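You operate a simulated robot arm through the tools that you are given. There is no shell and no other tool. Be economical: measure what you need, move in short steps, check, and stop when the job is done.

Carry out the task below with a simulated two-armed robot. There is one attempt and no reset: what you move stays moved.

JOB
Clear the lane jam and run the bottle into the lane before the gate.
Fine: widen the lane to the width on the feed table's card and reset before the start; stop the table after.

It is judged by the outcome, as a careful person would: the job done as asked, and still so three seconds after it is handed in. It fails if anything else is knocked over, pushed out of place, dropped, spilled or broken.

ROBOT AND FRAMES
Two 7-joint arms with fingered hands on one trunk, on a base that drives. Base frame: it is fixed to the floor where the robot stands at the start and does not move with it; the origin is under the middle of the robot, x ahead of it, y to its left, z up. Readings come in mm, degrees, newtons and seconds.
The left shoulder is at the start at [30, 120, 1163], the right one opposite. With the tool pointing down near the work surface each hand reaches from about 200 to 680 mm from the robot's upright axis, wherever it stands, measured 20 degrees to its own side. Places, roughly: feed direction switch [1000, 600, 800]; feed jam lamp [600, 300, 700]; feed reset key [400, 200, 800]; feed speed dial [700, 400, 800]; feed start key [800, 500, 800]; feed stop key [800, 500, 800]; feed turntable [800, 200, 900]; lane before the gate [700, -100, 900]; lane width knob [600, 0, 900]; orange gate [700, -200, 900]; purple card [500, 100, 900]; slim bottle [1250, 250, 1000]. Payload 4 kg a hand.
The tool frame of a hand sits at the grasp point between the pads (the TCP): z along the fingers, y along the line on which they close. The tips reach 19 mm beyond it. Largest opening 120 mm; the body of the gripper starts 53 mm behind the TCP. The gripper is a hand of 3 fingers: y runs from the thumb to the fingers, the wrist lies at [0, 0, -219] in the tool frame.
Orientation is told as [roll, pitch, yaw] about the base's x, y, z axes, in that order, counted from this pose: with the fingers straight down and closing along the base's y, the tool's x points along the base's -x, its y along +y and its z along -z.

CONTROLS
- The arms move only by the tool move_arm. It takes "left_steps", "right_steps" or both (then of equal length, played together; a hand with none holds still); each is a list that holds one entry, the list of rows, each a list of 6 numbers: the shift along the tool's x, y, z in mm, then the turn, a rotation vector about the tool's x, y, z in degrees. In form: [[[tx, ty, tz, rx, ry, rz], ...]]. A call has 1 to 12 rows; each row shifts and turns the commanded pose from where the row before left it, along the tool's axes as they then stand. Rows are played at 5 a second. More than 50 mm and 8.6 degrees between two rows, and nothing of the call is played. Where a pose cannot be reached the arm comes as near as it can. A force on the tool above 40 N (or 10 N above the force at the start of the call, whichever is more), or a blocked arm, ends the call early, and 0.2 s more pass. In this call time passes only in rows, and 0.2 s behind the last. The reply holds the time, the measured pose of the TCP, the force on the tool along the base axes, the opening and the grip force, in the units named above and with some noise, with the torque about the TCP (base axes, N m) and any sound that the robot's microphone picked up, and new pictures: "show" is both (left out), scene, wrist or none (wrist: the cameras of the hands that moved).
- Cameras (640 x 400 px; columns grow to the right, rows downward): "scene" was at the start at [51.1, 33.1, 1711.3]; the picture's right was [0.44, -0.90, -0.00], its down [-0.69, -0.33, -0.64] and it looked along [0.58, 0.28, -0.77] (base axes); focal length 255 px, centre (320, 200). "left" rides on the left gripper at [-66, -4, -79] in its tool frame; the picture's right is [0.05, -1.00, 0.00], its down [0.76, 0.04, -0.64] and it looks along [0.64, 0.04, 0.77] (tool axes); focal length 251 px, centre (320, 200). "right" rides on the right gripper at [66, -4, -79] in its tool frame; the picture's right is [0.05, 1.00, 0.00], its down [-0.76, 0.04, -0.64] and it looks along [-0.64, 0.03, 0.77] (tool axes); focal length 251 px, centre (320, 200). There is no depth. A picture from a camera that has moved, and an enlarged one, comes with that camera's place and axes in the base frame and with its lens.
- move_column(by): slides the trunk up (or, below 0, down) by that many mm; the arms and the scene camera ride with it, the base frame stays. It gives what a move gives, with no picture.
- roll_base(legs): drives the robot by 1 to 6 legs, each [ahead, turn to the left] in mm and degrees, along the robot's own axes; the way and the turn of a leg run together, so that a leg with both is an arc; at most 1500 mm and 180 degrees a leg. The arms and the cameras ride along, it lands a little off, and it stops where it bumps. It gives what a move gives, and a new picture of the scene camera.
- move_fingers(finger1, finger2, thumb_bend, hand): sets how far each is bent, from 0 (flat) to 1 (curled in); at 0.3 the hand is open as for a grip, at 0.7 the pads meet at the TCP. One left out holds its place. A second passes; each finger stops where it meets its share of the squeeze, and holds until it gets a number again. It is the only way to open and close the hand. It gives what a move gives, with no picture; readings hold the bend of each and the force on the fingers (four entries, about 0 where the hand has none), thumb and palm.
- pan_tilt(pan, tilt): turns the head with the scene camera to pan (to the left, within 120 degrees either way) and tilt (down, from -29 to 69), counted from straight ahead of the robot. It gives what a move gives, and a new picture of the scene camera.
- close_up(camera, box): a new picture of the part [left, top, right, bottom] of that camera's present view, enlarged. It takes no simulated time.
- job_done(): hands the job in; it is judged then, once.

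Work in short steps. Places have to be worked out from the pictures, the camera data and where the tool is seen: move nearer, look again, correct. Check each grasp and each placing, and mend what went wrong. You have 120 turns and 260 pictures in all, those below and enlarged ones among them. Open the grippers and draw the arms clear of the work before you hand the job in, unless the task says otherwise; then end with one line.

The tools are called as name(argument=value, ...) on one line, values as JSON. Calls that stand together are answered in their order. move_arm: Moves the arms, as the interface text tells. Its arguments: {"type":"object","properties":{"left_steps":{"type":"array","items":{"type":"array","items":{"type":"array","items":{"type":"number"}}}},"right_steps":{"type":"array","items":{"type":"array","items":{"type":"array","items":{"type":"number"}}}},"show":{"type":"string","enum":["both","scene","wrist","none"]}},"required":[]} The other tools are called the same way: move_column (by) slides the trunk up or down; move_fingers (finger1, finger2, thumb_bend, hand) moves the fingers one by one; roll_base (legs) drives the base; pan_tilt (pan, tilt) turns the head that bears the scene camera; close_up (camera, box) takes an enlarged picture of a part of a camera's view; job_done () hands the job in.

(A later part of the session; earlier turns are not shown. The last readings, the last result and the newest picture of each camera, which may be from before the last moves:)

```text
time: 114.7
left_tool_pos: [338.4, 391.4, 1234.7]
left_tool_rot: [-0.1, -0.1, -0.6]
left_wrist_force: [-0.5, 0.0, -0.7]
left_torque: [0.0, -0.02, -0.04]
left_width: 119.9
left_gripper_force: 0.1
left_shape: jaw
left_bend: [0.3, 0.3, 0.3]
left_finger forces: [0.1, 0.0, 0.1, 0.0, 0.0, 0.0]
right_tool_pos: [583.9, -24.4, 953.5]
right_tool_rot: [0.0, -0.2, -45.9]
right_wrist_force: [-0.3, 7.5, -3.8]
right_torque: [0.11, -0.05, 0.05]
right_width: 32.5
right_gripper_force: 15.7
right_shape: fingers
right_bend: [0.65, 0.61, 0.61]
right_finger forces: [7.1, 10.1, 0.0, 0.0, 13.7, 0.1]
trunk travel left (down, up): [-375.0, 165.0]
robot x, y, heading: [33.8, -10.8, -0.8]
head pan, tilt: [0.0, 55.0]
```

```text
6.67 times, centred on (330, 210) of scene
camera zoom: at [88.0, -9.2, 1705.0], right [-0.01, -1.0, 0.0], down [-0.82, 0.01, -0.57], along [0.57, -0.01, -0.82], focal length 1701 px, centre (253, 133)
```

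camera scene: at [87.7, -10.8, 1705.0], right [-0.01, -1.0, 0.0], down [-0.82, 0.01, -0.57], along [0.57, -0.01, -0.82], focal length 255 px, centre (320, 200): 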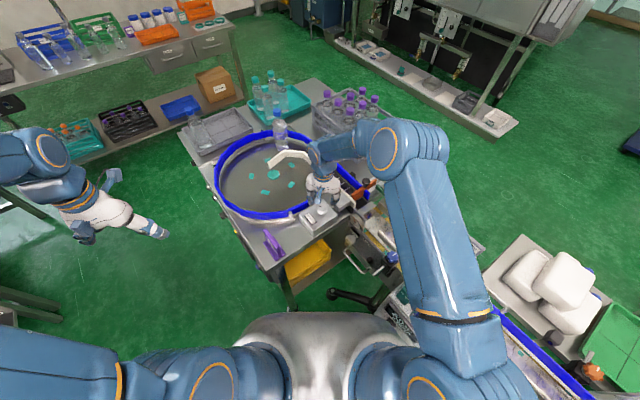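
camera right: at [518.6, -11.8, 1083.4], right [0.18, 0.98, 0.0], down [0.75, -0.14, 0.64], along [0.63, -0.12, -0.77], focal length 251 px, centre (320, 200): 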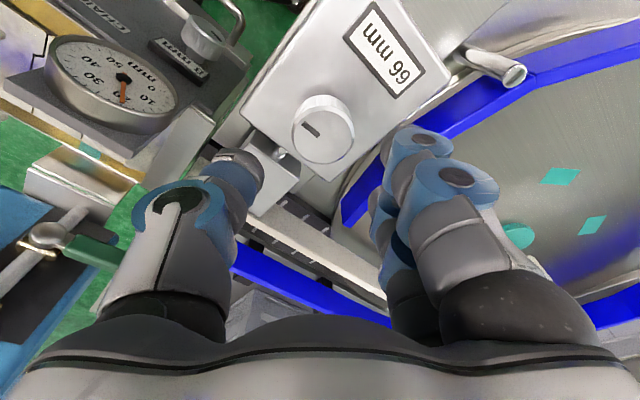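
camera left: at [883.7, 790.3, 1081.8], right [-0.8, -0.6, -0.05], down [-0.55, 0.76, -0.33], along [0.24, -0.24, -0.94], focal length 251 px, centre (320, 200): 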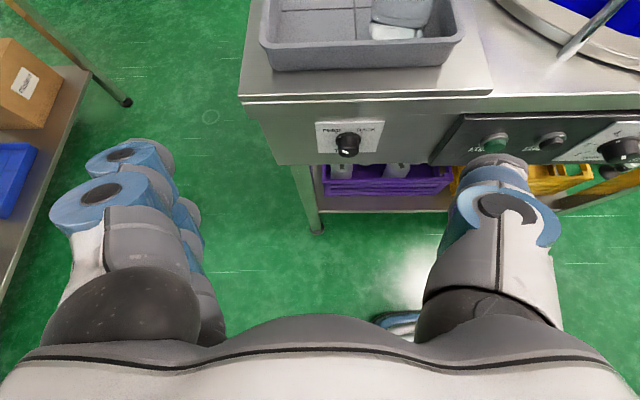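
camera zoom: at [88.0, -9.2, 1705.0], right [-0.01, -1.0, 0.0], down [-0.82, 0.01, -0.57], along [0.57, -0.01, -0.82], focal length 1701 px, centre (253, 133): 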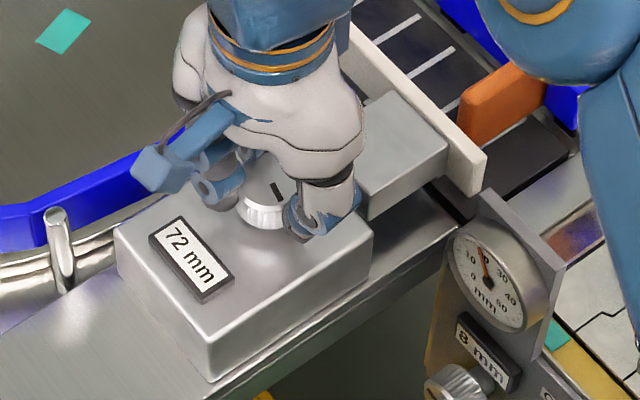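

72 mm reached. I add a small margin, release, lift and check the reading stays.

move_arm(right_steps=[[[0, 0, 0, 0, 0, 8]]], show="none")

move_fingers(hand="right", finger1=0.53, finger2=0.53, thumb_bend=0.53)

move_arm(right_steps=[[[0, 0, -40, 0, 0, 0], [0, 0, -40, 0, 0, 0], [0, 0, -40, 0, 0, 0], [0, 0, -40, 0, 0, 0], [0, 0, -40, 0, 0, -8], [0, 0, -40, 0, 0, -8], [0, 0, -40, 0, 0, -8], [0, 0, -40, 0, 0, -8], [0, 0, -10, 0, 0, -8], [0, 0, 0, 0, 0, -8], [0, 0, 0, 0, 0, -6]]], show="scene")

close_up(camera="scene", box=[290, 170, 370, 240])

```text
time: 115.1
left_tool_pos: [337.4, 391.5, 1234.7]
left_tool_rot: [0.0, -0.2, -0.6]
left_wrist_force: [0.7, 1.2, 0.6]
left_torque: [-0.02, -0.01, 0.03]
left_width: 119.8
left_gripper_force: 0.1
left_shape: jaw
left_bend: [0.3, 0.3, 0.3]
left_finger forces: [0.1, 0.0, 0.0, 0.0, 0.1, 0.1]
right_tool_pos: [584.6, -23.0, 953.7]
right_tool_rot: [0.0, -0.1, -53.8]
right_wrist_force: [-0.8, 8.6, -3.3]
right_torque: [0.12, -0.03, 0.07]
right_width: 32.4
right_gripper_force: 15.9
right_shape: fingers
right_bend: [0.65, 0.61, 0.61]
right_finger forces: [7.4, 9.8, 0.1, 0.0, 14.7, 0.0]
trunk travel left (down, up): [-375.0, 165.0]
robot x, y, heading: [38.9, -9.0, -0.2]
head pan, tilt: [0.0, 55.0]
```

```text
time: 116.1
left_tool_pos: [336.0, 389.6, 1235.3]
left_tool_rot: [0.2, -0.2, -0.6]
left_wrist_force: [0.7, 0.0, 0.0]
left_torque: [0.04, 0.01, 0.0]
left_width: 120.1
left_gripper_force: 0.0
left_shape: jaw
left_bend: [0.3, 0.3, 0.3]
left_finger forces: [0.0, 0.1, 0.0, 0.0, 0.0, 0.0]
right_tool_pos: [584.5, -25.8, 952.6]
right_tool_rot: [-0.1, -0.1, -53.8]
right_wrist_force: [-0.4, -0.2, -0.7]
right_torque: [0.0, -0.01, 0.0]
right_width: 58.9
right_gripper_force: 0.1
right_shape: fingers
right_bend: [0.53, 0.53, 0.53]
right_finger forces: [0.0, 0.1, 0.0, 0.1, 0.1, 0.0]
trunk travel left (down, up): [-375.0, 165.0]
robot x, y, heading: [31.4, -5.1, -0.5]
head pan, tilt: [0.0, 55.0]
```

```text
time: 118.5
left_tool_pos: [336.9, 389.1, 1236.0]
left_tool_rot: [0.1, -0.2, -0.6]
left_wrist_force: [0.5, -0.6, -0.2]
left_torque: [-0.01, 0.01, 0.03]
left_width: 120.0
left_gripper_force: 0.0
left_shape: jaw
left_bend: [0.3, 0.3, 0.3]
left_finger forces: [0.1, 0.0, 0.1, 0.1, 0.1, 0.0]
right_tool_pos: [582.9, -25.9, 1282.3]
right_tool_rot: [-0.1, -0.1, 0.5]
right_wrist_force: [-0.1, -0.2, 0.6]
right_torque: [-0.01, 0.01, 0.0]
right_width: 58.8
right_gripper_force: 0.1
right_shape: fingers
right_bend: [0.53, 0.53, 0.53]
right_finger forces: [0.1, 0.1, 0.0, 0.0, 0.1, 0.0]
trunk travel left (down, up): [-375.0, 165.0]
robot x, y, heading: [35.6, -12.2, -0.4]
head pan, tilt: [0.0, 55.0]
camera scene: at [87.6, -10.5, 1705.0], right [-0.01, -1.0, 0.0], down [-0.82, 0.01, -0.57], along [0.57, -0.01, -0.82], focal length 255 px, centre (320, 200)
```

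scene: 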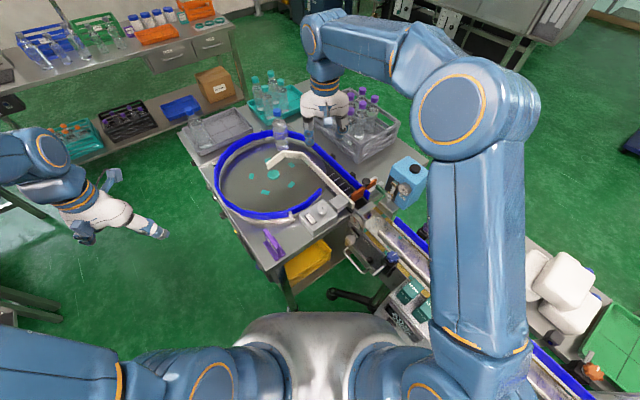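

```text
5.71 times, centred on (330, 205) of scene
camera zoom: at [87.6, -10.5, 1705.0], right [-0.01, -1.0, 0.0], down [-0.82, 0.01, -0.57], along [0.57, -0.01, -0.82], focal length 1458 px, centre (263, 171)
```

zoom: 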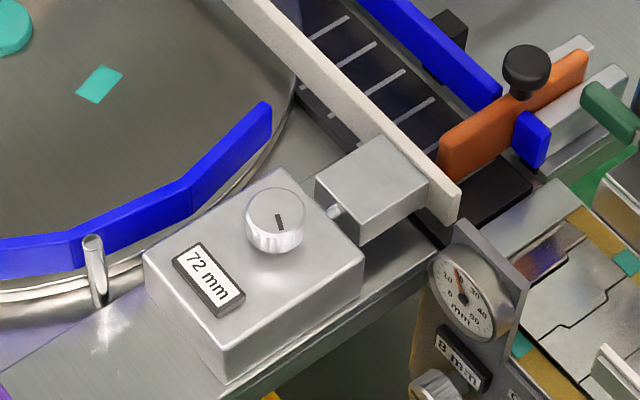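

72 mm holds, the gate is closed. I bring the right hand back to its travel pose and drive to the panel side again.

move_arm(right_steps=[[[40, -16, 0, 0, 0, 0], [40, -16, 0, 0, 0, 0], [40, -16, 0, 0, 0, 0], [40, -16, 0, 0, 0, 0], [40, -16, 0, 0, 0, 0], [40, -16, 0, 0, 0, 0], [40, -16, 0, 0, 0, 0], [40, -16, 0, 0, 0, 0]]], show="none")

roll_base(legs=[[0, 54], [50, 0], [60, 10], [100, 17], [440, 0]])

```text
time: 120.3
left_tool_pos: [335.2, 388.1, 1237.0]
left_tool_rot: [0.1, -0.2, -0.6]
left_wrist_force: [0.7, 0.0, 0.7]
left_torque: [-0.01, -0.03, 0.03]
left_width: 120.1
left_gripper_force: 0.1
left_shape: jaw
left_bend: [0.3, 0.3, 0.3]
left_finger forces: [0.0, 0.0, 0.0, 0.1, 0.1, 0.0]
right_tool_pos: [260.6, -153.4, 1283.1]
right_tool_rot: [0.0, -0.1, 0.3]
right_wrist_force: [-0.3, 0.5, 0.3]
right_torque: [0.01, -0.01, 0.01]
right_width: 58.9
right_gripper_force: 0.1
right_shape: fingers
right_bend: [0.53, 0.53, 0.53]
right_finger forces: [0.1, 0.0, 0.1, 0.0, 0.0, 0.0]
trunk travel left (down, up): [-375.0, 165.0]
robot x, y, heading: [29.8, -7.7, -0.5]
head pan, tilt: [0.0, 55.0]
```

```text
time: 122.9
left_tool_pos: [-86.9, 480.6, 1234.3]
left_tool_rot: [-0.2, -0.1, 50.1]
left_wrist_force: [0.0, 0.7, -1.3]
left_torque: [-0.04, -0.06, 0.01]
left_width: 120.1
left_gripper_force: 0.0
left_shape: jaw
left_bend: [0.3, 0.3, 0.3]
left_finger forces: [0.0, 0.0, 0.0, 0.0, 0.0, 0.1]
right_tool_pos: [288.3, 81.9, 1283.0]
right_tool_rot: [-0.1, -0.1, 50.8]
right_wrist_force: [-0.4, 0.0, 0.5]
right_torque: [-0.06, -0.04, -0.05]
right_width: 59.2
right_gripper_force: 0.0
right_shape: fingers
right_bend: [0.53, 0.53, 0.53]
right_finger forces: [0.1, 0.1, 0.0, 0.0, 0.0, 0.0]
trunk travel left (down, up): [-375.0, 165.0]
robot x, y, heading: [56.5, -33.3, 49.4]
head pan, tilt: [0.0, 55.0]
stopped in leg 1: the robot was blocked; the commanded pose is now the measured one
camera scene: at [89.3, 11.7, 1705.0], right [0.76, -0.65, 0.0], down [-0.53, -0.62, -0.57], along [0.38, 0.43, -0.82], focal length 255 px, centre (320, 200)
```

scene: 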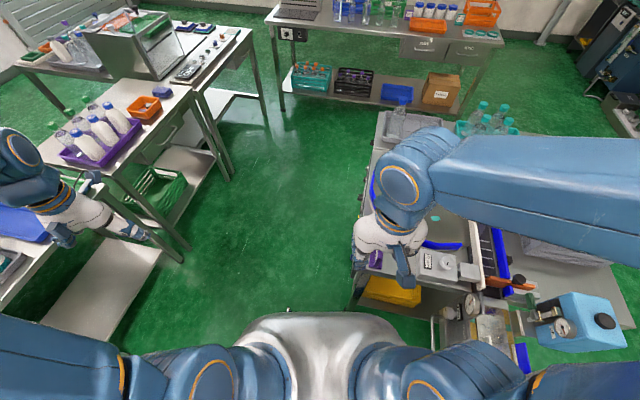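

Blocked at 49°; I creep in small left arcs.

roll_base(legs=[[25, 6], [25, 6], [40, 8]])

```text
time: 124.6
left_tool_pos: [-155.0, 483.3, 1233.8]
left_tool_rot: [0.1, 0.1, 61.9]
left_wrist_force: [0.3, 0.7, -0.3]
left_torque: [-0.05, 0.02, 0.0]
left_width: 120.0
left_gripper_force: 0.0
left_shape: jaw
left_bend: [0.3, 0.3, 0.3]
left_finger forces: [0.0, 0.1, 0.0, 0.0, 0.0, 0.1]
right_tool_pos: [292.8, 168.2, 1282.6]
right_tool_rot: [-0.1, 0.2, 62.6]
right_wrist_force: [0.0, 0.3, 0.4]
right_torque: [-0.01, 0.08, 0.0]
right_width: 59.4
right_gripper_force: 0.1
right_shape: fingers
right_bend: [0.53, 0.53, 0.53]
right_finger forces: [0.0, 0.0, 0.1, 0.0, 0.0, 0.0]
trunk travel left (down, up): [-375.0, 165.0]
robot x, y, heading: [88.7, 10.9, 61.0]
head pan, tilt: [0.0, 55.0]
stopped in leg 2: the robot was blocked; the commanded pose is now the measured one
camera scene: at [115.3, 59.7, 1704.9], right [0.87, -0.48, 0.0], down [-0.4, -0.72, -0.57], along [0.28, 0.5, -0.82], focal length 255 px, centre (320, 200)
```

scene: 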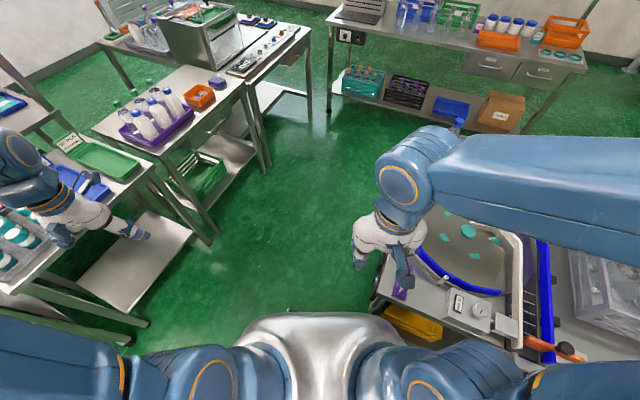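

Progress to 61°. I turn in place a little, then go on.

roll_base(legs=[[0, 12]])

```text
time: 125.3
left_tool_pos: [-158.4, 479.4, 1235.3]
left_tool_rot: [0.1, -0.2, 62.0]
left_wrist_force: [0.2, -0.3, 0.5]
left_torque: [0.01, -0.01, 0.0]
left_width: 120.1
left_gripper_force: 0.1
left_shape: jaw
left_bend: [0.3, 0.3, 0.3]
left_finger forces: [0.0, 0.1, 0.1, 0.0, 0.0, 0.0]
right_tool_pos: [290.7, 164.3, 1283.4]
right_tool_rot: [0.0, -0.1, 62.8]
right_wrist_force: [-0.3, 0.0, 0.4]
right_torque: [0.03, -0.01, -0.02]
right_width: 59.2
right_gripper_force: 0.0
right_shape: fingers
right_bend: [0.53, 0.53, 0.53]
right_finger forces: [0.1, 0.0, 0.0, 0.1, 0.0, 0.0]
trunk travel left (down, up): [-375.0, 165.0]
robot x, y, heading: [84.5, 13.7, 61.2]
head pan, tilt: [0.0, 55.0]
stopped in leg 1: the robot was blocked; the commanded pose is now the measured one
camera scene: at [112.9, 54.1, 1705.1], right [0.87, -0.48, 0.0], down [-0.4, -0.72, -0.57], along [0.28, 0.5, -0.82], focal length 255 px, centre (320, 200)
```

scene: 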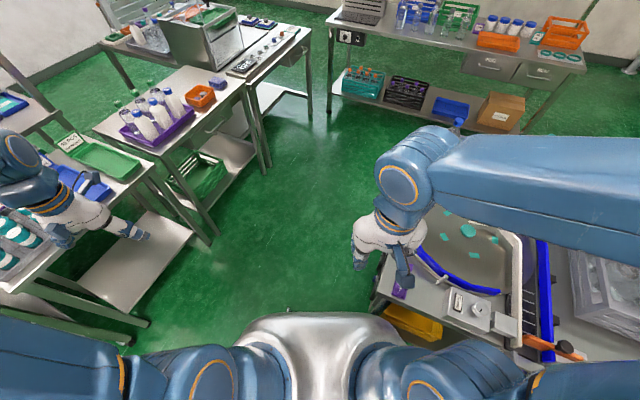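

I am pinned between the foot behind and the table's corner; I turn back right, reverse a little, and repeat the way that worked.

roll_base(legs=[[0, -36], [-75, 0], [0, 26]])

```text
time: 129.4
left_tool_pos: [-144.1, 488.7, 1232.2]
left_tool_rot: [0.0, 0.1, 52.0]
left_wrist_force: [-0.4, 0.3, -0.9]
left_torque: [-0.06, -0.01, -0.01]
left_width: 120.3
left_gripper_force: 0.1
left_shape: jaw
left_bend: [0.3, 0.3, 0.3]
left_finger forces: [0.0, 0.0, 0.0, 0.0, 0.0, 0.0]
right_tool_pos: [244.3, 101.1, 1283.3]
right_tool_rot: [-0.2, 0.1, 52.9]
right_wrist_force: [-0.5, 0.8, -0.9]
right_torque: [-0.03, -0.03, 0.04]
right_width: 59.3
right_gripper_force: 0.1
right_shape: fingers
right_bend: [0.53, 0.53, 0.53]
right_finger forces: [0.1, 0.0, 0.0, 0.1, 0.1, 0.0]
trunk travel left (down, up): [-375.0, 165.0]
robot x, y, heading: [13.2, -17.5, 50.9]
head pan, tilt: [0.0, 55.0]
camera scene: at [46.7, 27.1, 1704.9], right [0.78, -0.63, 0.0], down [-0.51, -0.64, -0.57], along [0.36, 0.44, -0.82], focal length 255 px, centre (320, 200)
```

scene: 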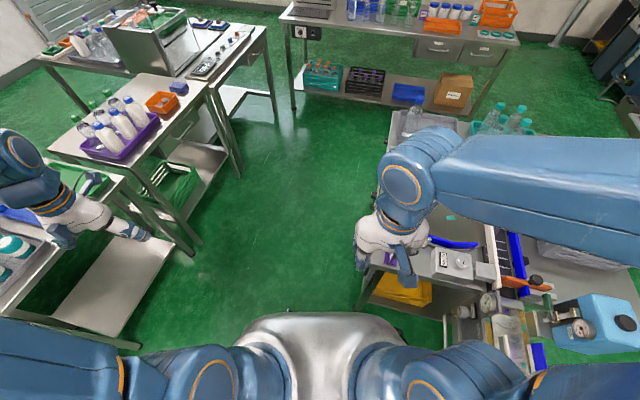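

Good: (13, -18), unblocked at 51°. Now forward with left arcs.

roll_base(legs=[[40, 10], [60, 10], [100, 12], [430, 0]])

```text
time: 134.1
left_tool_pos: [-259.8, 923.2, 1234.5]
left_tool_rot: [0.2, 0.0, 83.7]
left_wrist_force: [0.7, 0.4, 0.2]
left_torque: [-0.02, -0.02, -0.03]
left_width: 120.2
left_gripper_force: 0.1
left_shape: jaw
left_bend: [0.3, 0.3, 0.3]
left_finger forces: [0.0, 0.0, 0.0, 0.0, 0.0, 0.0]
right_tool_pos: [274.8, 797.4, 1282.7]
right_tool_rot: [0.0, 0.0, 84.4]
right_wrist_force: [0.4, -0.2, 0.3]
right_torque: [0.01, 0.03, 0.0]
right_width: 59.3
right_gripper_force: 0.2
right_shape: fingers
right_bend: [0.53, 0.53, 0.53]
right_finger forces: [0.0, 0.1, 0.0, 0.0, 0.1, 0.1]
trunk travel left (down, up): [-375.0, 165.0]
robot x, y, heading: [130.5, 576.7, 82.3]
head pan, tilt: [0.0, 55.0]
camera scene: at [140.7, 629.8, 1705.0], right [0.99, -0.13, 0.0], down [-0.11, -0.81, -0.57], along [0.08, 0.57, -0.82], focal length 255 px, centre (320, 200)
```

scene: 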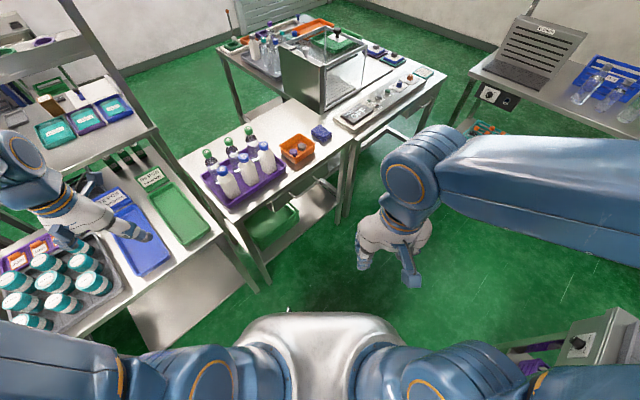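

Next: along the table, then face the panel.

roll_base(legs=[[0, -35], [345, 0], [0, -102]])

```text
time: 140.3
left_tool_pos: [674.8, 1251.2, 1235.1]
left_tool_rot: [0.1, 0.1, -2.9]
left_wrist_force: [-0.5, 0.4, 0.6]
left_torque: [-0.02, -0.03, 0.01]
left_width: 120.1
left_gripper_force: 0.1
left_shape: jaw
left_bend: [0.3, 0.3, 0.3]
left_finger forces: [0.0, 0.0, 0.0, 0.0, 0.0, 0.1]
right_tool_pos: [580.2, 710.3, 1284.0]
right_tool_rot: [-0.3, 0.0, -2.0]
right_wrist_force: [-0.9, 1.4, 0.4]
right_torque: [-0.02, -0.06, -0.01]
right_width: 59.1
right_gripper_force: 0.0
right_shape: fingers
right_bend: [0.53, 0.53, 0.53]
right_finger forces: [0.0, 0.1, 0.0, 0.0, 0.0, 0.1]
trunk travel left (down, up): [-375.0, 165.0]
robot x, y, heading: [355.8, 877.1, -4.0]
head pan, tilt: [0.0, 55.0]
stopped in leg 3: the robot was blocked; the commanded pose is now the measured one
camera scene: at [407.5, 874.9, 1705.1], right [-0.07, -1.0, 0.0], down [-0.82, 0.05, -0.57], along [0.57, -0.04, -0.82], focal length 255 px, centre (320, 200)
```

scene: 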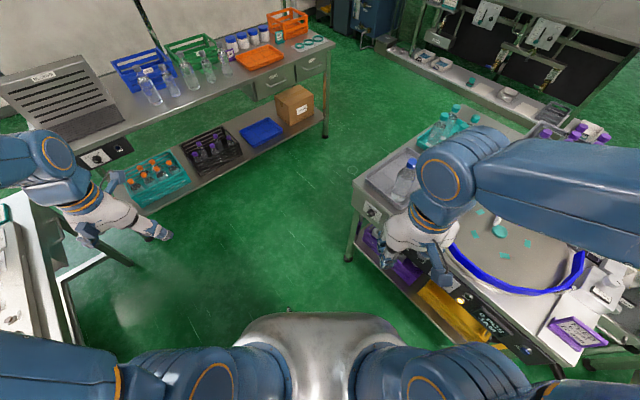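

Rear seems to touch the benches this time; I go 40 mm ahead and finish the turn.

roll_base(legs=[[40, 0], [0, -50]])

```text
time: 143.4
left_tool_pos: [890.3, 867.5, 1234.4]
left_tool_rot: [0.0, 0.0, -53.0]
left_wrist_force: [0.9, 0.5, 0.2]
left_torque: [-0.02, 0.05, 0.02]
left_width: 120.0
left_gripper_force: 0.2
left_shape: jaw
left_bend: [0.3, 0.3, 0.3]
left_finger forces: [0.0, 0.0, 0.0, 0.0, 0.1, 0.1]
right_tool_pos: [414.1, 594.6, 1283.7]
right_tool_rot: [-0.2, 0.0, -52.2]
right_wrist_force: [0.4, 1.1, 0.1]
right_torque: [-0.01, 0.05, -0.01]
right_width: 59.2
right_gripper_force: 0.2
right_shape: fingers
right_bend: [0.53, 0.53, 0.53]
right_finger forces: [0.1, 0.0, 0.1, 0.0, 0.1, 0.0]
trunk travel left (down, up): [-375.0, 165.0]
robot x, y, heading: [420.0, 892.7, -53.8]
head pan, tilt: [0.0, 55.0]
camera scene: at [456.9, 852.6, 1705.1], right [-0.8, -0.59, 0.0], down [-0.49, 0.66, -0.57], along [0.34, -0.46, -0.82], focal length 255 px, centre (320, 200)
```

scene: 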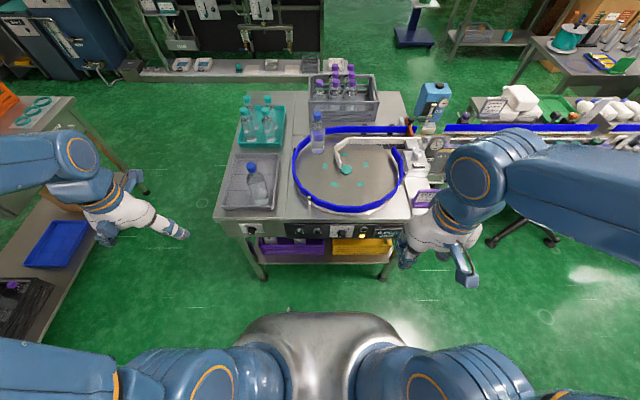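

Well aligned now at -53.8°. Zoom on the panel to recompute the key places.

close_up(camera="scene", box=[220, 205, 420, 285])

move_arm(right_steps=[[[0, -45, 0, 0, 0, 0], [0, -45, 0, 0, 0, 0], [0, -45, 0, 0, 0, 0]]], show="none")

close_up(camera="scene", box=[340, 180, 460, 255])

```text
3.20 times, centred on (320, 245) of scene
camera zoom: at [456.9, 852.6, 1705.1], right [-0.8, -0.59, 0.0], down [-0.49, 0.66, -0.57], along [0.34, -0.46, -0.82], focal length 816 px, centre (320, 56)
```

zoom: 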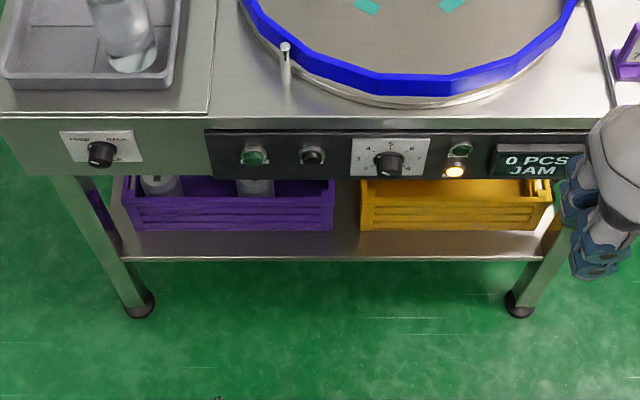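

```text
time: 144.2
left_tool_pos: [885.5, 864.2, 1235.6]
left_tool_rot: [0.4, 0.0, -53.0]
left_wrist_force: [-0.5, -0.7, -0.5]
left_torque: [0.01, -0.01, 0.02]
left_width: 119.8
left_gripper_force: 0.0
left_shape: jaw
left_bend: [0.3, 0.3, 0.3]
left_finger forces: [0.0, 0.0, 0.0, 0.0, 0.1, 0.1]
right_tool_pos: [303.4, 503.6, 1283.8]
right_tool_rot: [0.1, -0.1, -52.1]
right_wrist_force: [-0.9, 0.3, 0.6]
right_torque: [0.02, -0.04, -0.03]
right_width: 59.1
right_gripper_force: 0.1
right_shape: fingers
right_bend: [0.53, 0.53, 0.53]
right_finger forces: [0.1, 0.0, 0.0, 0.0, 0.0, 0.0]
trunk travel left (down, up): [-375.0, 165.0]
robot x, y, heading: [422.8, 891.9, -53.3]
head pan, tilt: [0.0, 55.0]
```

```text
5.33 times, centred on (400, 218) of scene
camera zoom: at [450.6, 846.8, 1705.0], right [-0.81, -0.59, 0.0], down [-0.48, 0.66, -0.57], along [0.34, -0.46, -0.82], focal length 1361 px, centre (-107, 107)
```

zoom: 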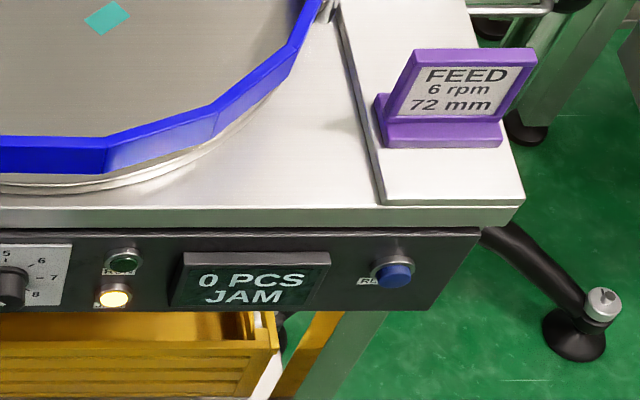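

Reset key is about 365 mm to my right, 530 ahead, z≈813; START ≈84 left, STOP ≈15 left, z≈808. I close the right fingers to a point, bring the hand forward and pitch it to point at the panel.

move_fingers(hand="right", finger1=0.7, finger2=0.7, thumb_bend=0.7)

move_arm(right_steps=[[[-40, -10, 0, 0, 0, 0], [-40, -10, 0, 0, 0, 0], [-40, -10, 0, 0, 0, 0], [-40, -10, 0, 0, 0, 0], [0, 0, 0, 0, -8.5, 0], [0, 0, 0, 0, -8.5, 0], [0, 0, 0, 0, -8.5, 0], [0, 0, 0, 0, -8.5, 0], [0, 0, 0, 0, -8.5, 0], [0, 0, 0, 0, -8.5, 0]]], show="scene")

```text
time: 145.2
left_tool_pos: [886.4, 866.0, 1234.3]
left_tool_rot: [0.2, 0.0, -53.0]
left_wrist_force: [0.7, 0.2, 0.3]
left_torque: [0.01, 0.0, 0.07]
left_width: 120.0
left_gripper_force: 0.0
left_shape: jaw
left_bend: [0.3, 0.3, 0.3]
left_finger forces: [0.0, 0.0, 0.1, 0.1, 0.0, 0.0]
right_tool_pos: [304.9, 504.3, 1284.0]
right_tool_rot: [0.0, 0.0, -52.3]
right_wrist_force: [0.4, 0.0, 0.0]
right_torque: [-0.02, 0.0, -0.03]
right_width: 10.5
right_gripper_force: 0.0
right_shape: fingers
right_bend: [0.71, 0.71, 0.7]
right_finger forces: [0.0, 0.0, 0.0, 0.0, 0.1, 0.0]
trunk travel left (down, up): [-375.0, 165.0]
robot x, y, heading: [419.9, 893.8, -53.8]
head pan, tilt: [0.0, 55.0]
```

```text
time: 147.4
left_tool_pos: [886.3, 866.5, 1235.6]
left_tool_rot: [0.2, 0.1, -53.0]
left_wrist_force: [-0.2, 0.7, -0.5]
left_torque: [-0.01, -0.01, 0.02]
left_width: 120.1
left_gripper_force: 0.2
left_shape: jaw
left_bend: [0.3, 0.3, 0.3]
left_finger forces: [0.1, 0.0, 0.1, 0.0, 0.0, 0.0]
right_tool_pos: [369.7, 358.5, 1282.4]
right_tool_rot: [0.0, -51.2, -52.3]
right_wrist_force: [-0.3, 0.4, -0.9]
right_torque: [0.0, -0.02, 0.0]
right_width: 10.6
right_gripper_force: 0.1
right_shape: fingers
right_bend: [0.71, 0.71, 0.7]
right_finger forces: [0.0, 0.0, 0.0, 0.0, 0.0, 0.0]
trunk travel left (down, up): [-375.0, 165.0]
robot x, y, heading: [422.4, 891.8, -53.7]
head pan, tilt: [0.0, 55.0]
camera scene: at [451.0, 849.5, 1705.1], right [-0.8, -0.59, 0.0], down [-0.49, 0.66, -0.57], along [0.34, -0.46, -0.82], focal length 255 px, centre (320, 200)
```

scene: 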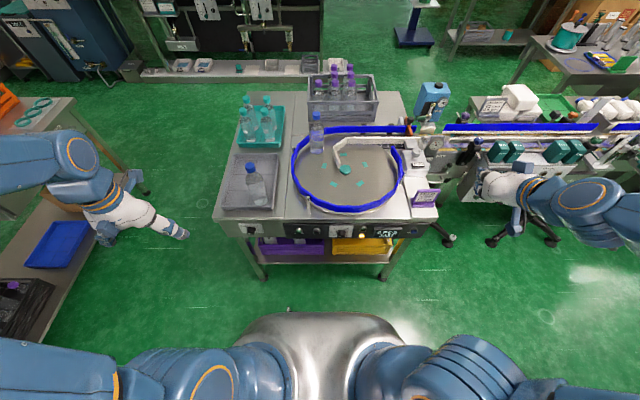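

Continue pitching to nearly horizontal and lower the hand.

move_arm(right_steps=[[[0, 0, 0, 0, -8.5, 0], [0, 0, 0, 0, -8.5, 0], [0, 0, 0, 0, -8.5, 0], [0, 0, 0, 0, -8.5, 0], [45, 0, 0, 0, 0, 0], [45, 0, 0, 0, 0, 0], [45, 0, 0, 0, 0, 0], [45, 0, 0, 0, 0, 0], [45, 0, 0, 0, 0, 0], [45, 0, 0, 0, 0, 0], [45, 0, 0, 0, 0, 0], [45, 0, 0, 0, 0, 0]]], show="both")

```text
time: 150.0
left_tool_pos: [887.1, 866.8, 1234.8]
left_tool_rot: [0.1, -0.1, -53.0]
left_wrist_force: [-0.7, 0.3, -0.1]
left_torque: [0.02, -0.01, -0.04]
left_width: 119.9
left_gripper_force: 0.1
left_shape: jaw
left_bend: [0.3, 0.3, 0.3]
left_finger forces: [0.0, 0.0, 0.0, 0.0, 0.0, 0.1]
right_tool_pos: [340.7, 363.0, 950.1]
right_tool_rot: [-0.7, -85.0, -51.4]
right_wrist_force: [0.0, -1.0, 0.1]
right_torque: [0.0, -0.02, -0.03]
right_width: 10.7
right_gripper_force: 0.0
right_shape: fingers
right_bend: [0.71, 0.71, 0.7]
right_finger forces: [0.0, 0.0, 0.0, 0.0, 0.0, 0.1]
right hand out of reach, approached as far as the arm can: row 3, 4, 12
trunk travel left (down, up): [-375.0, 165.0]
robot x, y, heading: [421.0, 888.7, -53.5]
head pan, tilt: [0.0, 55.0]
camera scene: at [452.9, 850.2, 1705.1], right [-0.8, -0.59, 0.0], down [-0.49, 0.66, -0.57], along [0.34, -0.46, -0.82], focal length 255 px, centre (320, 200)
camera right: at [285.0, 428.1, 892.4], right [0.78, 0.62, -0.05], down [-0.32, 0.48, 0.82], along [0.53, -0.62, 0.57], focal length 251 px, centre (320, 200)
```

scene: 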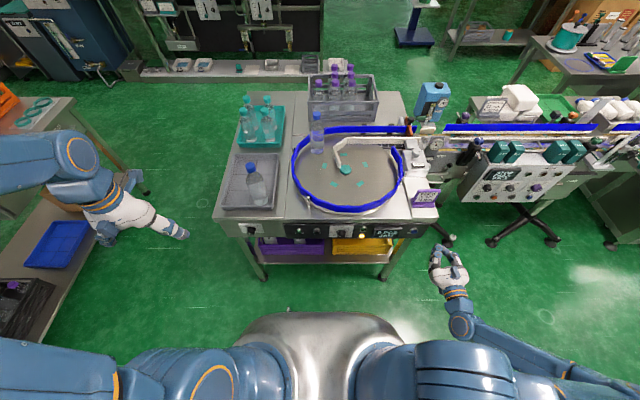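
right: 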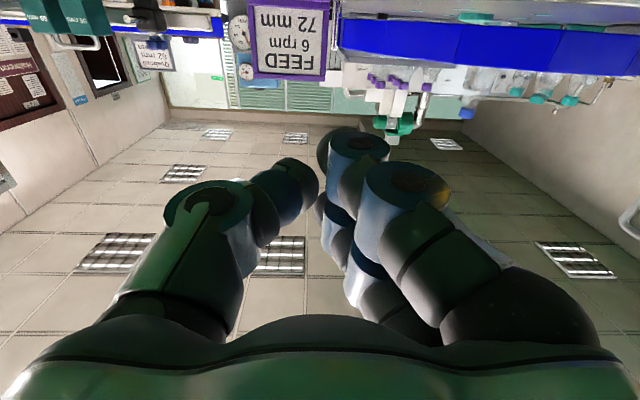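

Hand points at the panel. I lower the trunk 135 mm so that the fingertips come to the key's height.

move_column(by=-135)

move_arm(right_steps=[[[0, 7, 40, 0, 0, 0], [0, 7, 40, 0, 0, 0]]], show="both")

close_up(camera="scene", box=[370, 170, 490, 260])

```text
time: 151.7
left_tool_pos: [886.7, 865.6, 1100.2]
left_tool_rot: [0.1, 0.1, -53.0]
left_wrist_force: [0.0, 0.3, 0.1]
left_torque: [0.01, 0.02, -0.04]
left_width: 119.9
left_gripper_force: 0.0
left_shape: jaw
left_bend: [0.3, 0.3, 0.3]
left_finger forces: [0.1, 0.0, 0.1, 0.0, 0.0, 0.0]
right_tool_pos: [340.1, 361.9, 817.0]
right_tool_rot: [-0.8, -85.0, -51.4]
right_wrist_force: [0.2, 0.9, 0.9]
right_torque: [-0.02, 0.0, 0.01]
right_width: 10.5
right_gripper_force: 0.0
right_shape: fingers
right_bend: [0.71, 0.71, 0.7]
right_finger forces: [0.1, 0.1, 0.1, 0.0, 0.0, 0.1]
trunk travel left (down, up): [-240.0, 300.0]
robot x, y, heading: [419.8, 894.6, -53.9]
head pan, tilt: [0.0, 55.0]
```

```text
time: 152.3
left_tool_pos: [888.3, 866.2, 1099.5]
left_tool_rot: [0.1, 0.0, -53.0]
left_wrist_force: [-0.4, -0.1, 0.2]
left_torque: [-0.03, -0.01, 0.01]
left_width: 120.2
left_gripper_force: 0.0
left_shape: jaw
left_bend: [0.3, 0.3, 0.3]
left_finger forces: [0.0, 0.1, 0.0, 0.0, 0.0, 0.0]
right_tool_pos: [397.3, 303.7, 817.7]
right_tool_rot: [-0.7, -84.7, -51.3]
right_wrist_force: [-0.5, 0.2, -0.9]
right_torque: [0.01, 0.0, 0.01]
right_width: 10.6
right_gripper_force: 0.1
right_shape: fingers
right_bend: [0.71, 0.71, 0.7]
right_finger forces: [0.1, 0.1, 0.0, 0.1, 0.0, 0.0]
right hand out of reach, approached as far as the arm can: row 1, 2
trunk travel left (down, up): [-240.0, 300.0]
robot x, y, heading: [417.6, 892.1, -53.6]
head pan, tilt: [0.0, 55.0]
camera scene: at [454.1, 848.9, 1570.0], right [-0.8, -0.59, 0.0], down [-0.49, 0.66, -0.57], along [0.34, -0.46, -0.82], focal length 255 px, centre (320, 200)
camera right: at [342.1, 369.5, 759.4], right [0.78, 0.62, -0.06], down [-0.32, 0.48, 0.82], along [0.53, -0.63, 0.57], focal length 251 px, centre (320, 200)
```

scene: 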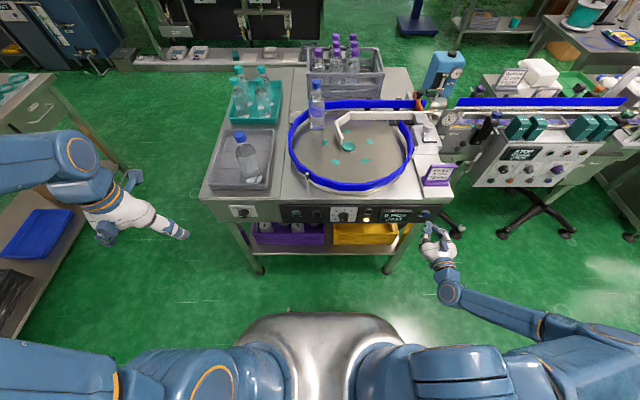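
right: 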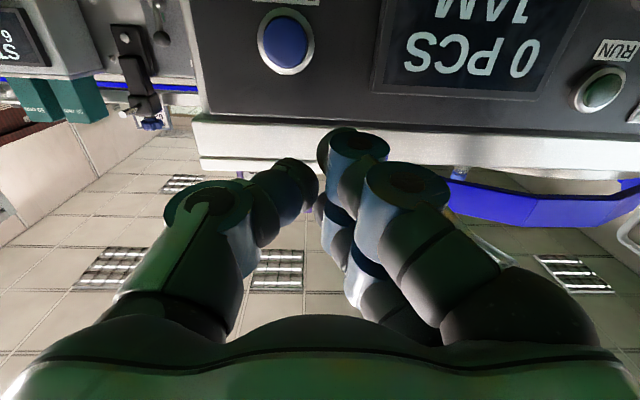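

```text
4.44 times, centred on (430, 215) of scene
camera zoom: at [454.1, 848.9, 1570.0], right [-0.8, -0.59, 0.0], down [-0.49, 0.66, -0.57], along [0.34, -0.46, -0.82], focal length 1134 px, centre (-169, 133)
```

zoom: 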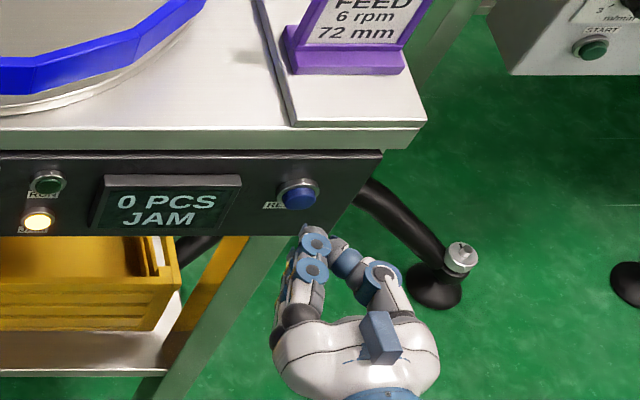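

The wrist camera fixes the reset key at about [436, 218, 768] (lower than assumed). I lower the trunk 50 mm, shift 23 mm right and come closer.

move_column(by=-50)

move_arm(right_steps=[[[0, -12, 15, 0, 0, 0], [0, -11, 20, 0, 0, 0]]], show="wrist")

close_up(camera="scene", box=[370, 170, 490, 260])

```text
time: 153.2
left_tool_pos: [887.3, 866.1, 1050.5]
left_tool_rot: [0.0, 0.0, -53.0]
left_wrist_force: [-0.4, -0.4, -0.1]
left_torque: [-0.01, -0.01, 0.03]
left_width: 119.9
left_gripper_force: 0.0
left_shape: jaw
left_bend: [0.3, 0.3, 0.3]
left_finger forces: [0.0, 0.0, 0.0, 0.0, 0.0, 0.0]
right_tool_pos: [397.4, 304.1, 767.6]
right_tool_rot: [-0.5, -84.8, -51.5]
right_wrist_force: [-0.6, -0.1, 0.1]
right_torque: [0.01, -0.02, -0.03]
right_width: 10.6
right_gripper_force: 0.1
right_shape: fingers
right_bend: [0.71, 0.71, 0.7]
right_finger forces: [0.0, 0.0, 0.0, 0.0, 0.1, 0.0]
trunk travel left (down, up): [-190.0, 350.0]
robot x, y, heading: [421.3, 892.6, -53.6]
head pan, tilt: [0.0, 55.0]
```

```text
time: 153.8
left_tool_pos: [886.5, 865.4, 1050.5]
left_tool_rot: [0.1, 0.1, -53.1]
left_wrist_force: [0.3, 0.1, 0.3]
left_torque: [0.0, -0.02, 0.05]
left_width: 120.0
left_gripper_force: 0.1
left_shape: jaw
left_bend: [0.3, 0.3, 0.3]
left_finger forces: [0.0, 0.0, 0.1, 0.0, 0.0, 0.0]
right_tool_pos: [399.8, 260.3, 765.1]
right_tool_rot: [-0.9, -84.8, -51.3]
right_wrist_force: [1.0, 0.0, 0.5]
right_torque: [0.0, -0.01, 0.01]
right_width: 10.4
right_gripper_force: 0.1
right_shape: fingers
right_bend: [0.71, 0.71, 0.7]
right_finger forces: [0.0, 0.0, 0.0, 0.1, 0.0, 0.0]
trunk travel left (down, up): [-190.0, 350.0]
robot x, y, heading: [420.5, 891.0, -53.6]
head pan, tilt: [0.0, 55.0]
camera right: at [343.5, 326.6, 708.0], right [0.78, 0.62, -0.06], down [-0.32, 0.48, 0.82], along [0.53, -0.63, 0.57], focal length 251 px, centre (320, 200)
```

right: 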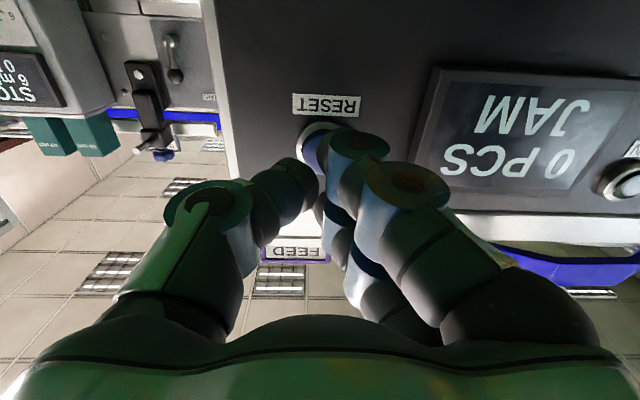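

```text
4.44 times, centred on (430, 215) of scene
camera zoom: at [453.8, 848.9, 1520.0], right [-0.8, -0.59, 0.0], down [-0.49, 0.66, -0.57], along [0.34, -0.46, -0.82], focal length 1134 px, centre (-169, 133)
```

zoom: 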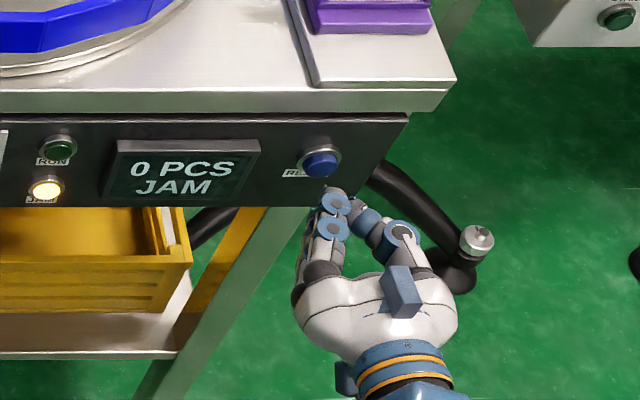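

The key is straight ahead, ~37 mm from the tips. I advance 30 mm, then in small pushes.

move_arm(right_steps=[[[-4, 2, 15, 0, 0, 0], [-3, 0, 15, 0, 0, 0], [0, 0, 4, 0, 0, 0], [0, 0, 4, 0, 0, 0]]], show="wrist")

close_up(camera="scene", box=[370, 170, 490, 260])

```text
time: 154.8
left_tool_pos: [885.1, 869.1, 1051.2]
left_tool_rot: [0.2, -0.3, -53.0]
left_wrist_force: [-0.3, 0.0, -0.2]
left_torque: [0.0, 0.0, 0.02]
left_width: 119.9
left_gripper_force: 0.0
left_shape: jaw
left_bend: [0.3, 0.3, 0.3]
left_finger forces: [0.0, 0.0, 0.0, 0.0, 0.1, 0.1]
right_tool_pos: [421.0, 233.3, 769.2]
right_tool_rot: [-1.5, -84.9, -50.7]
right_wrist_force: [-24.6, 19.4, 7.7]
right_torque: [-0.28, -0.2, -0.35]
right_width: 9.1
right_gripper_force: 15.9
right_shape: fingers
right_bend: [0.71, 0.71, 0.75]
right_finger forces: [0.1, 4.3, 0.1, 0.0, 27.4, 0.0]
trunk travel left (down, up): [-190.0, 350.0]
robot x, y, heading: [422.4, 892.4, -53.6]
head pan, tilt: [0.0, 55.0]
heard: click
camera right: at [365.9, 298.9, 710.8], right [0.79, 0.61, -0.06], down [-0.32, 0.48, 0.82], along [0.53, -0.63, 0.57], focal length 251 px, centre (320, 200)
```

right: 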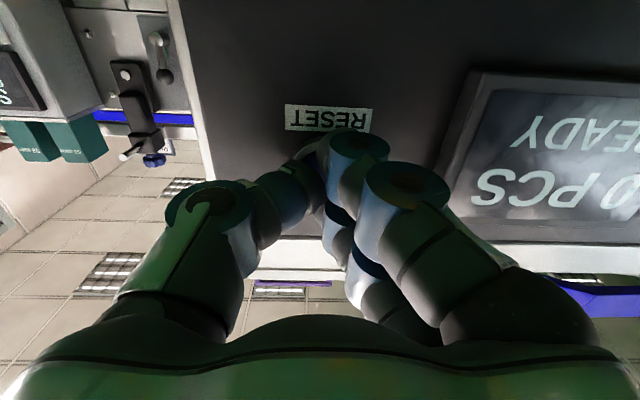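

```text
4.44 times, centred on (430, 215) of scene
camera zoom: at [450.2, 853.0, 1520.3], right [-0.8, -0.59, 0.0], down [-0.48, 0.66, -0.58], along [0.34, -0.46, -0.82], focal length 1134 px, centre (-169, 133)
```

zoom: 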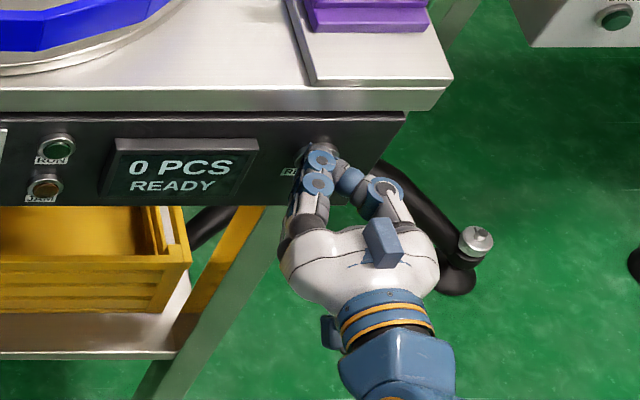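

Click heard; the display says READY and the jam lamp is off. I retract and move the right hand leftwards to the START key.

move_arm(right_steps=[[[0, 0, -35, 0, 0, 0], [0, 0, -35, 0, 0, 0], [0, 45, 0, 0, 0, 0], [0, 45, 0, 0, 0, 0], [0, 45, 0, 0, 0, 0], [0, 45, 0, 0, 0, 0], [0, 45, 0, 0, 0, 0], [0, 45, 0, 0, 0, 0], [0, 45, 0, 0, 0, 0], [0, 45, 0, 0, 0, 0]]], show="both")

```text
time: 157.0
left_tool_pos: [886.0, 864.9, 1051.2]
left_tool_rot: [0.2, 0.0, -53.0]
left_wrist_force: [0.5, -0.1, 0.4]
left_torque: [0.02, 0.0, -0.01]
left_width: 119.8
left_gripper_force: 0.0
left_shape: jaw
left_bend: [0.3, 0.3, 0.3]
left_finger forces: [0.1, 0.0, 0.0, 0.0, 0.0, 0.0]
right_tool_pos: [608.1, 426.1, 892.0]
right_tool_rot: [-0.6, -84.7, -51.4]
right_wrist_force: [-0.1, -0.6, -0.5]
right_torque: [-0.03, 0.0, -0.01]
right_width: 10.3
right_gripper_force: 0.1
right_shape: fingers
right_bend: [0.71, 0.71, 0.7]
right_finger forces: [0.0, 0.0, 0.1, 0.0, 0.0, 0.0]
right hand out of reach, approached as far as the arm can: row 4, 5, 6, 7, 8, 9, 10
trunk travel left (down, up): [-190.0, 350.0]
robot x, y, heading: [422.4, 893.8, -53.7]
head pan, tilt: [0.0, 55.0]
camera scene: at [452.6, 849.3, 1520.1], right [-0.8, -0.59, 0.0], down [-0.49, 0.66, -0.57], along [0.34, -0.46, -0.82], focal length 255 px, centre (320, 200)
camera right: at [552.9, 491.7, 834.9], right [0.78, 0.62, -0.05], down [-0.32, 0.48, 0.82], along [0.53, -0.63, 0.57], focal length 251 px, centre (320, 200)
```

scene: 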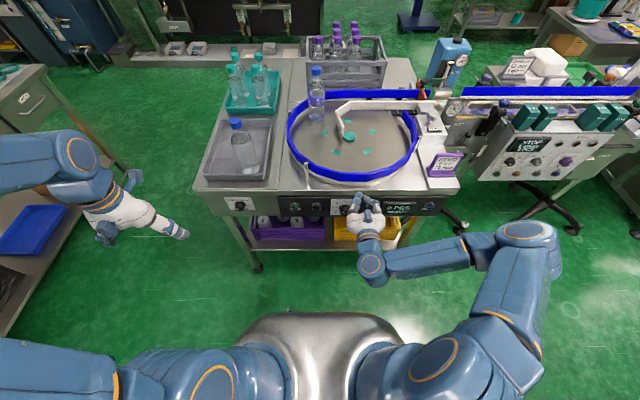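
right: 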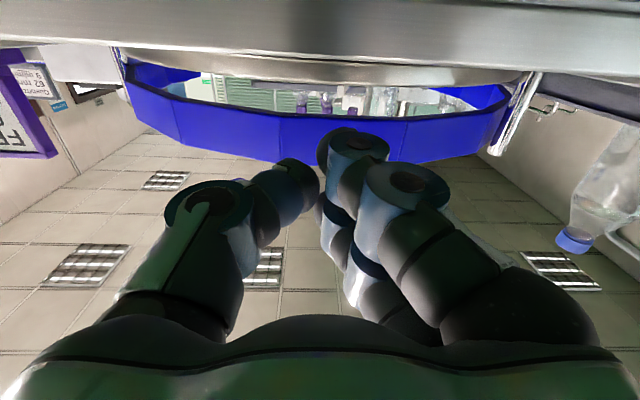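

The right arm cannot fold that near to my middle. I retract it to the right; then I will try the left hand for START/STOP from a raised trunk.

move_arm(right_steps=[[[0, 0, -45, 0, 0, 0], [0, -45, -20, 0, 0, 0], [0, -45, 0, 0, 0, 0], [0, -45, 0, 0, 0, 0], [0, -45, 0, 0, 0, 0], [0, -45, 0, 0, 0, 0], [0, -45, 0, 0, 0, 0]]], show="none")

move_column(by=185)

move_fingers(hand="left", finger1=0.7, finger2=0.7, thumb_bend=0.7)

move_arm(left_steps=[[[-15, -30, 20, 0, 0, 0], [-15, -30, 20, 0, 0, 0], [-15, -30, 30, 0, 0, 0], [-15, -30, 30, 0, 0, 0], [-15, -30, 30, 0, 0, 0], [-15, -30, 30, 0, 0, 0], [0, 0, 45, 0, 0, 0], [0, 0, 45, 0, 0, 0]]], show="both")

```text
time: 158.6
left_tool_pos: [886.9, 866.2, 1050.3]
left_tool_rot: [0.2, -0.1, -53.0]
left_wrist_force: [-0.6, -0.3, 0.0]
left_torque: [0.01, 0.03, -0.04]
left_width: 119.9
left_gripper_force: 0.1
left_shape: jaw
left_bend: [0.3, 0.3, 0.3]
left_finger forces: [0.0, 0.1, 0.0, 0.0, 0.0, 0.0]
right_tool_pos: [357.9, 303.7, 908.3]
right_tool_rot: [-0.8, -84.8, -51.3]
right_wrist_force: [-0.8, -0.3, 0.9]
right_torque: [0.03, 0.04, -0.02]
right_width: 10.1
right_gripper_force: 0.0
right_shape: fingers
right_bend: [0.71, 0.71, 0.7]
right_finger forces: [0.1, 0.0, 0.0, 0.0, 0.0, 0.0]
right hand out of reach, approached as far as the arm can: row 1
trunk travel left (down, up): [-190.0, 350.0]
robot x, y, heading: [421.4, 895.1, -53.7]
head pan, tilt: [0.0, 55.0]
```

```text
time: 160.6
left_tool_pos: [887.1, 866.3, 1235.4]
left_tool_rot: [0.1, 0.0, -53.0]
left_wrist_force: [-0.3, -0.1, -0.9]
left_torque: [-0.01, -0.01, 0.02]
left_width: 119.9
left_gripper_force: 0.1
left_shape: jaw
left_bend: [0.3, 0.3, 0.3]
left_finger forces: [0.0, 0.0, 0.0, 0.0, 0.0, 0.0]
right_tool_pos: [359.3, 301.9, 1092.9]
right_tool_rot: [-0.6, -84.6, -51.5]
right_wrist_force: [-0.4, -0.6, -0.8]
right_torque: [-0.02, 0.01, -0.01]
right_width: 10.4
right_gripper_force: 0.0
right_shape: fingers
right_bend: [0.71, 0.71, 0.7]
right_finger forces: [0.1, 0.0, 0.0, 0.1, 0.1, 0.0]
trunk travel left (down, up): [-375.0, 165.0]
robot x, y, heading: [420.8, 892.9, -53.6]
head pan, tilt: [0.0, 55.0]
```

```text
time: 161.6
left_tool_pos: [886.6, 866.3, 1235.3]
left_tool_rot: [0.1, 0.0, -53.1]
left_wrist_force: [0.0, -0.8, -0.5]
left_torque: [-0.02, 0.0, 0.01]
left_width: 10.6
left_gripper_force: 0.1
left_shape: fingers
left_bend: [0.71, 0.71, 0.7]
left_finger forces: [0.0, 0.0, 0.0, 0.1, 0.1, 0.0]
right_tool_pos: [359.6, 302.5, 1093.8]
right_tool_rot: [-0.6, -84.7, -51.5]
right_wrist_force: [0.1, -0.7, -0.5]
right_torque: [-0.01, 0.01, -0.03]
right_width: 10.4
right_gripper_force: 0.1
right_shape: fingers
right_bend: [0.71, 0.71, 0.7]
right_finger forces: [0.1, 0.0, 0.1, 0.0, 0.1, 0.1]
trunk travel left (down, up): [-375.0, 165.0]
robot x, y, heading: [420.1, 891.5, -53.7]
head pan, tilt: [0.0, 55.0]
```

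```text
time: 163.4
left_tool_pos: [797.9, 688.4, 985.5]
left_tool_rot: [0.2, 0.0, -53.1]
left_wrist_force: [0.5, 0.1, 0.1]
left_torque: [0.03, 0.01, 0.01]
left_width: 10.8
left_gripper_force: 0.0
left_shape: fingers
left_bend: [0.71, 0.71, 0.7]
left_finger forces: [0.1, 0.1, 0.0, 0.0, 0.0, 0.0]
right_tool_pos: [359.4, 302.6, 1092.1]
right_tool_rot: [-0.5, -84.7, -51.6]
right_wrist_force: [-0.2, -0.8, 0.6]
right_torque: [-0.01, -0.05, -0.01]
right_width: 10.1
right_gripper_force: 0.0
right_shape: fingers
right_bend: [0.71, 0.71, 0.7]
right_finger forces: [0.0, 0.1, 0.0, 0.0, 0.0, 0.0]
trunk travel left (down, up): [-375.0, 165.0]
robot x, y, heading: [422.5, 890.4, -53.4]
head pan, tilt: [0.0, 55.0]
camera scene: at [454.2, 847.9, 1705.0], right [-0.8, -0.59, 0.0], down [-0.49, 0.66, -0.57], along [0.34, -0.46, -0.82], focal length 255 px, centre (320, 200)
camera left: at [834.5, 633.3, 1064.3], right [-0.83, -0.56, 0.0], down [-0.43, 0.63, 0.64], along [-0.36, 0.54, -0.77], focal length 251 px, centre (320, 200)
```

scene: 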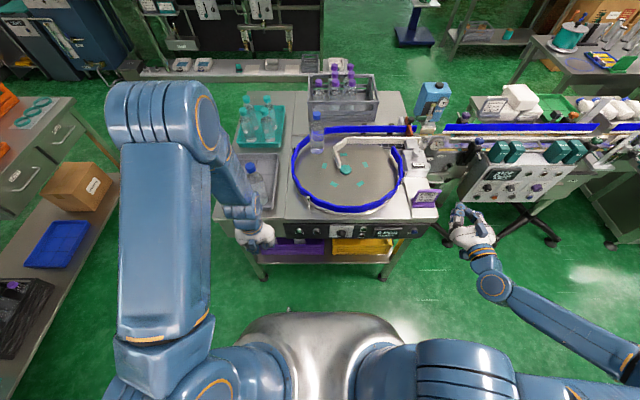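
left: 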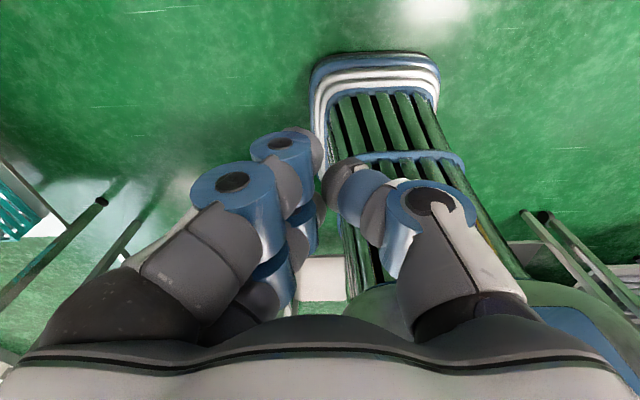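

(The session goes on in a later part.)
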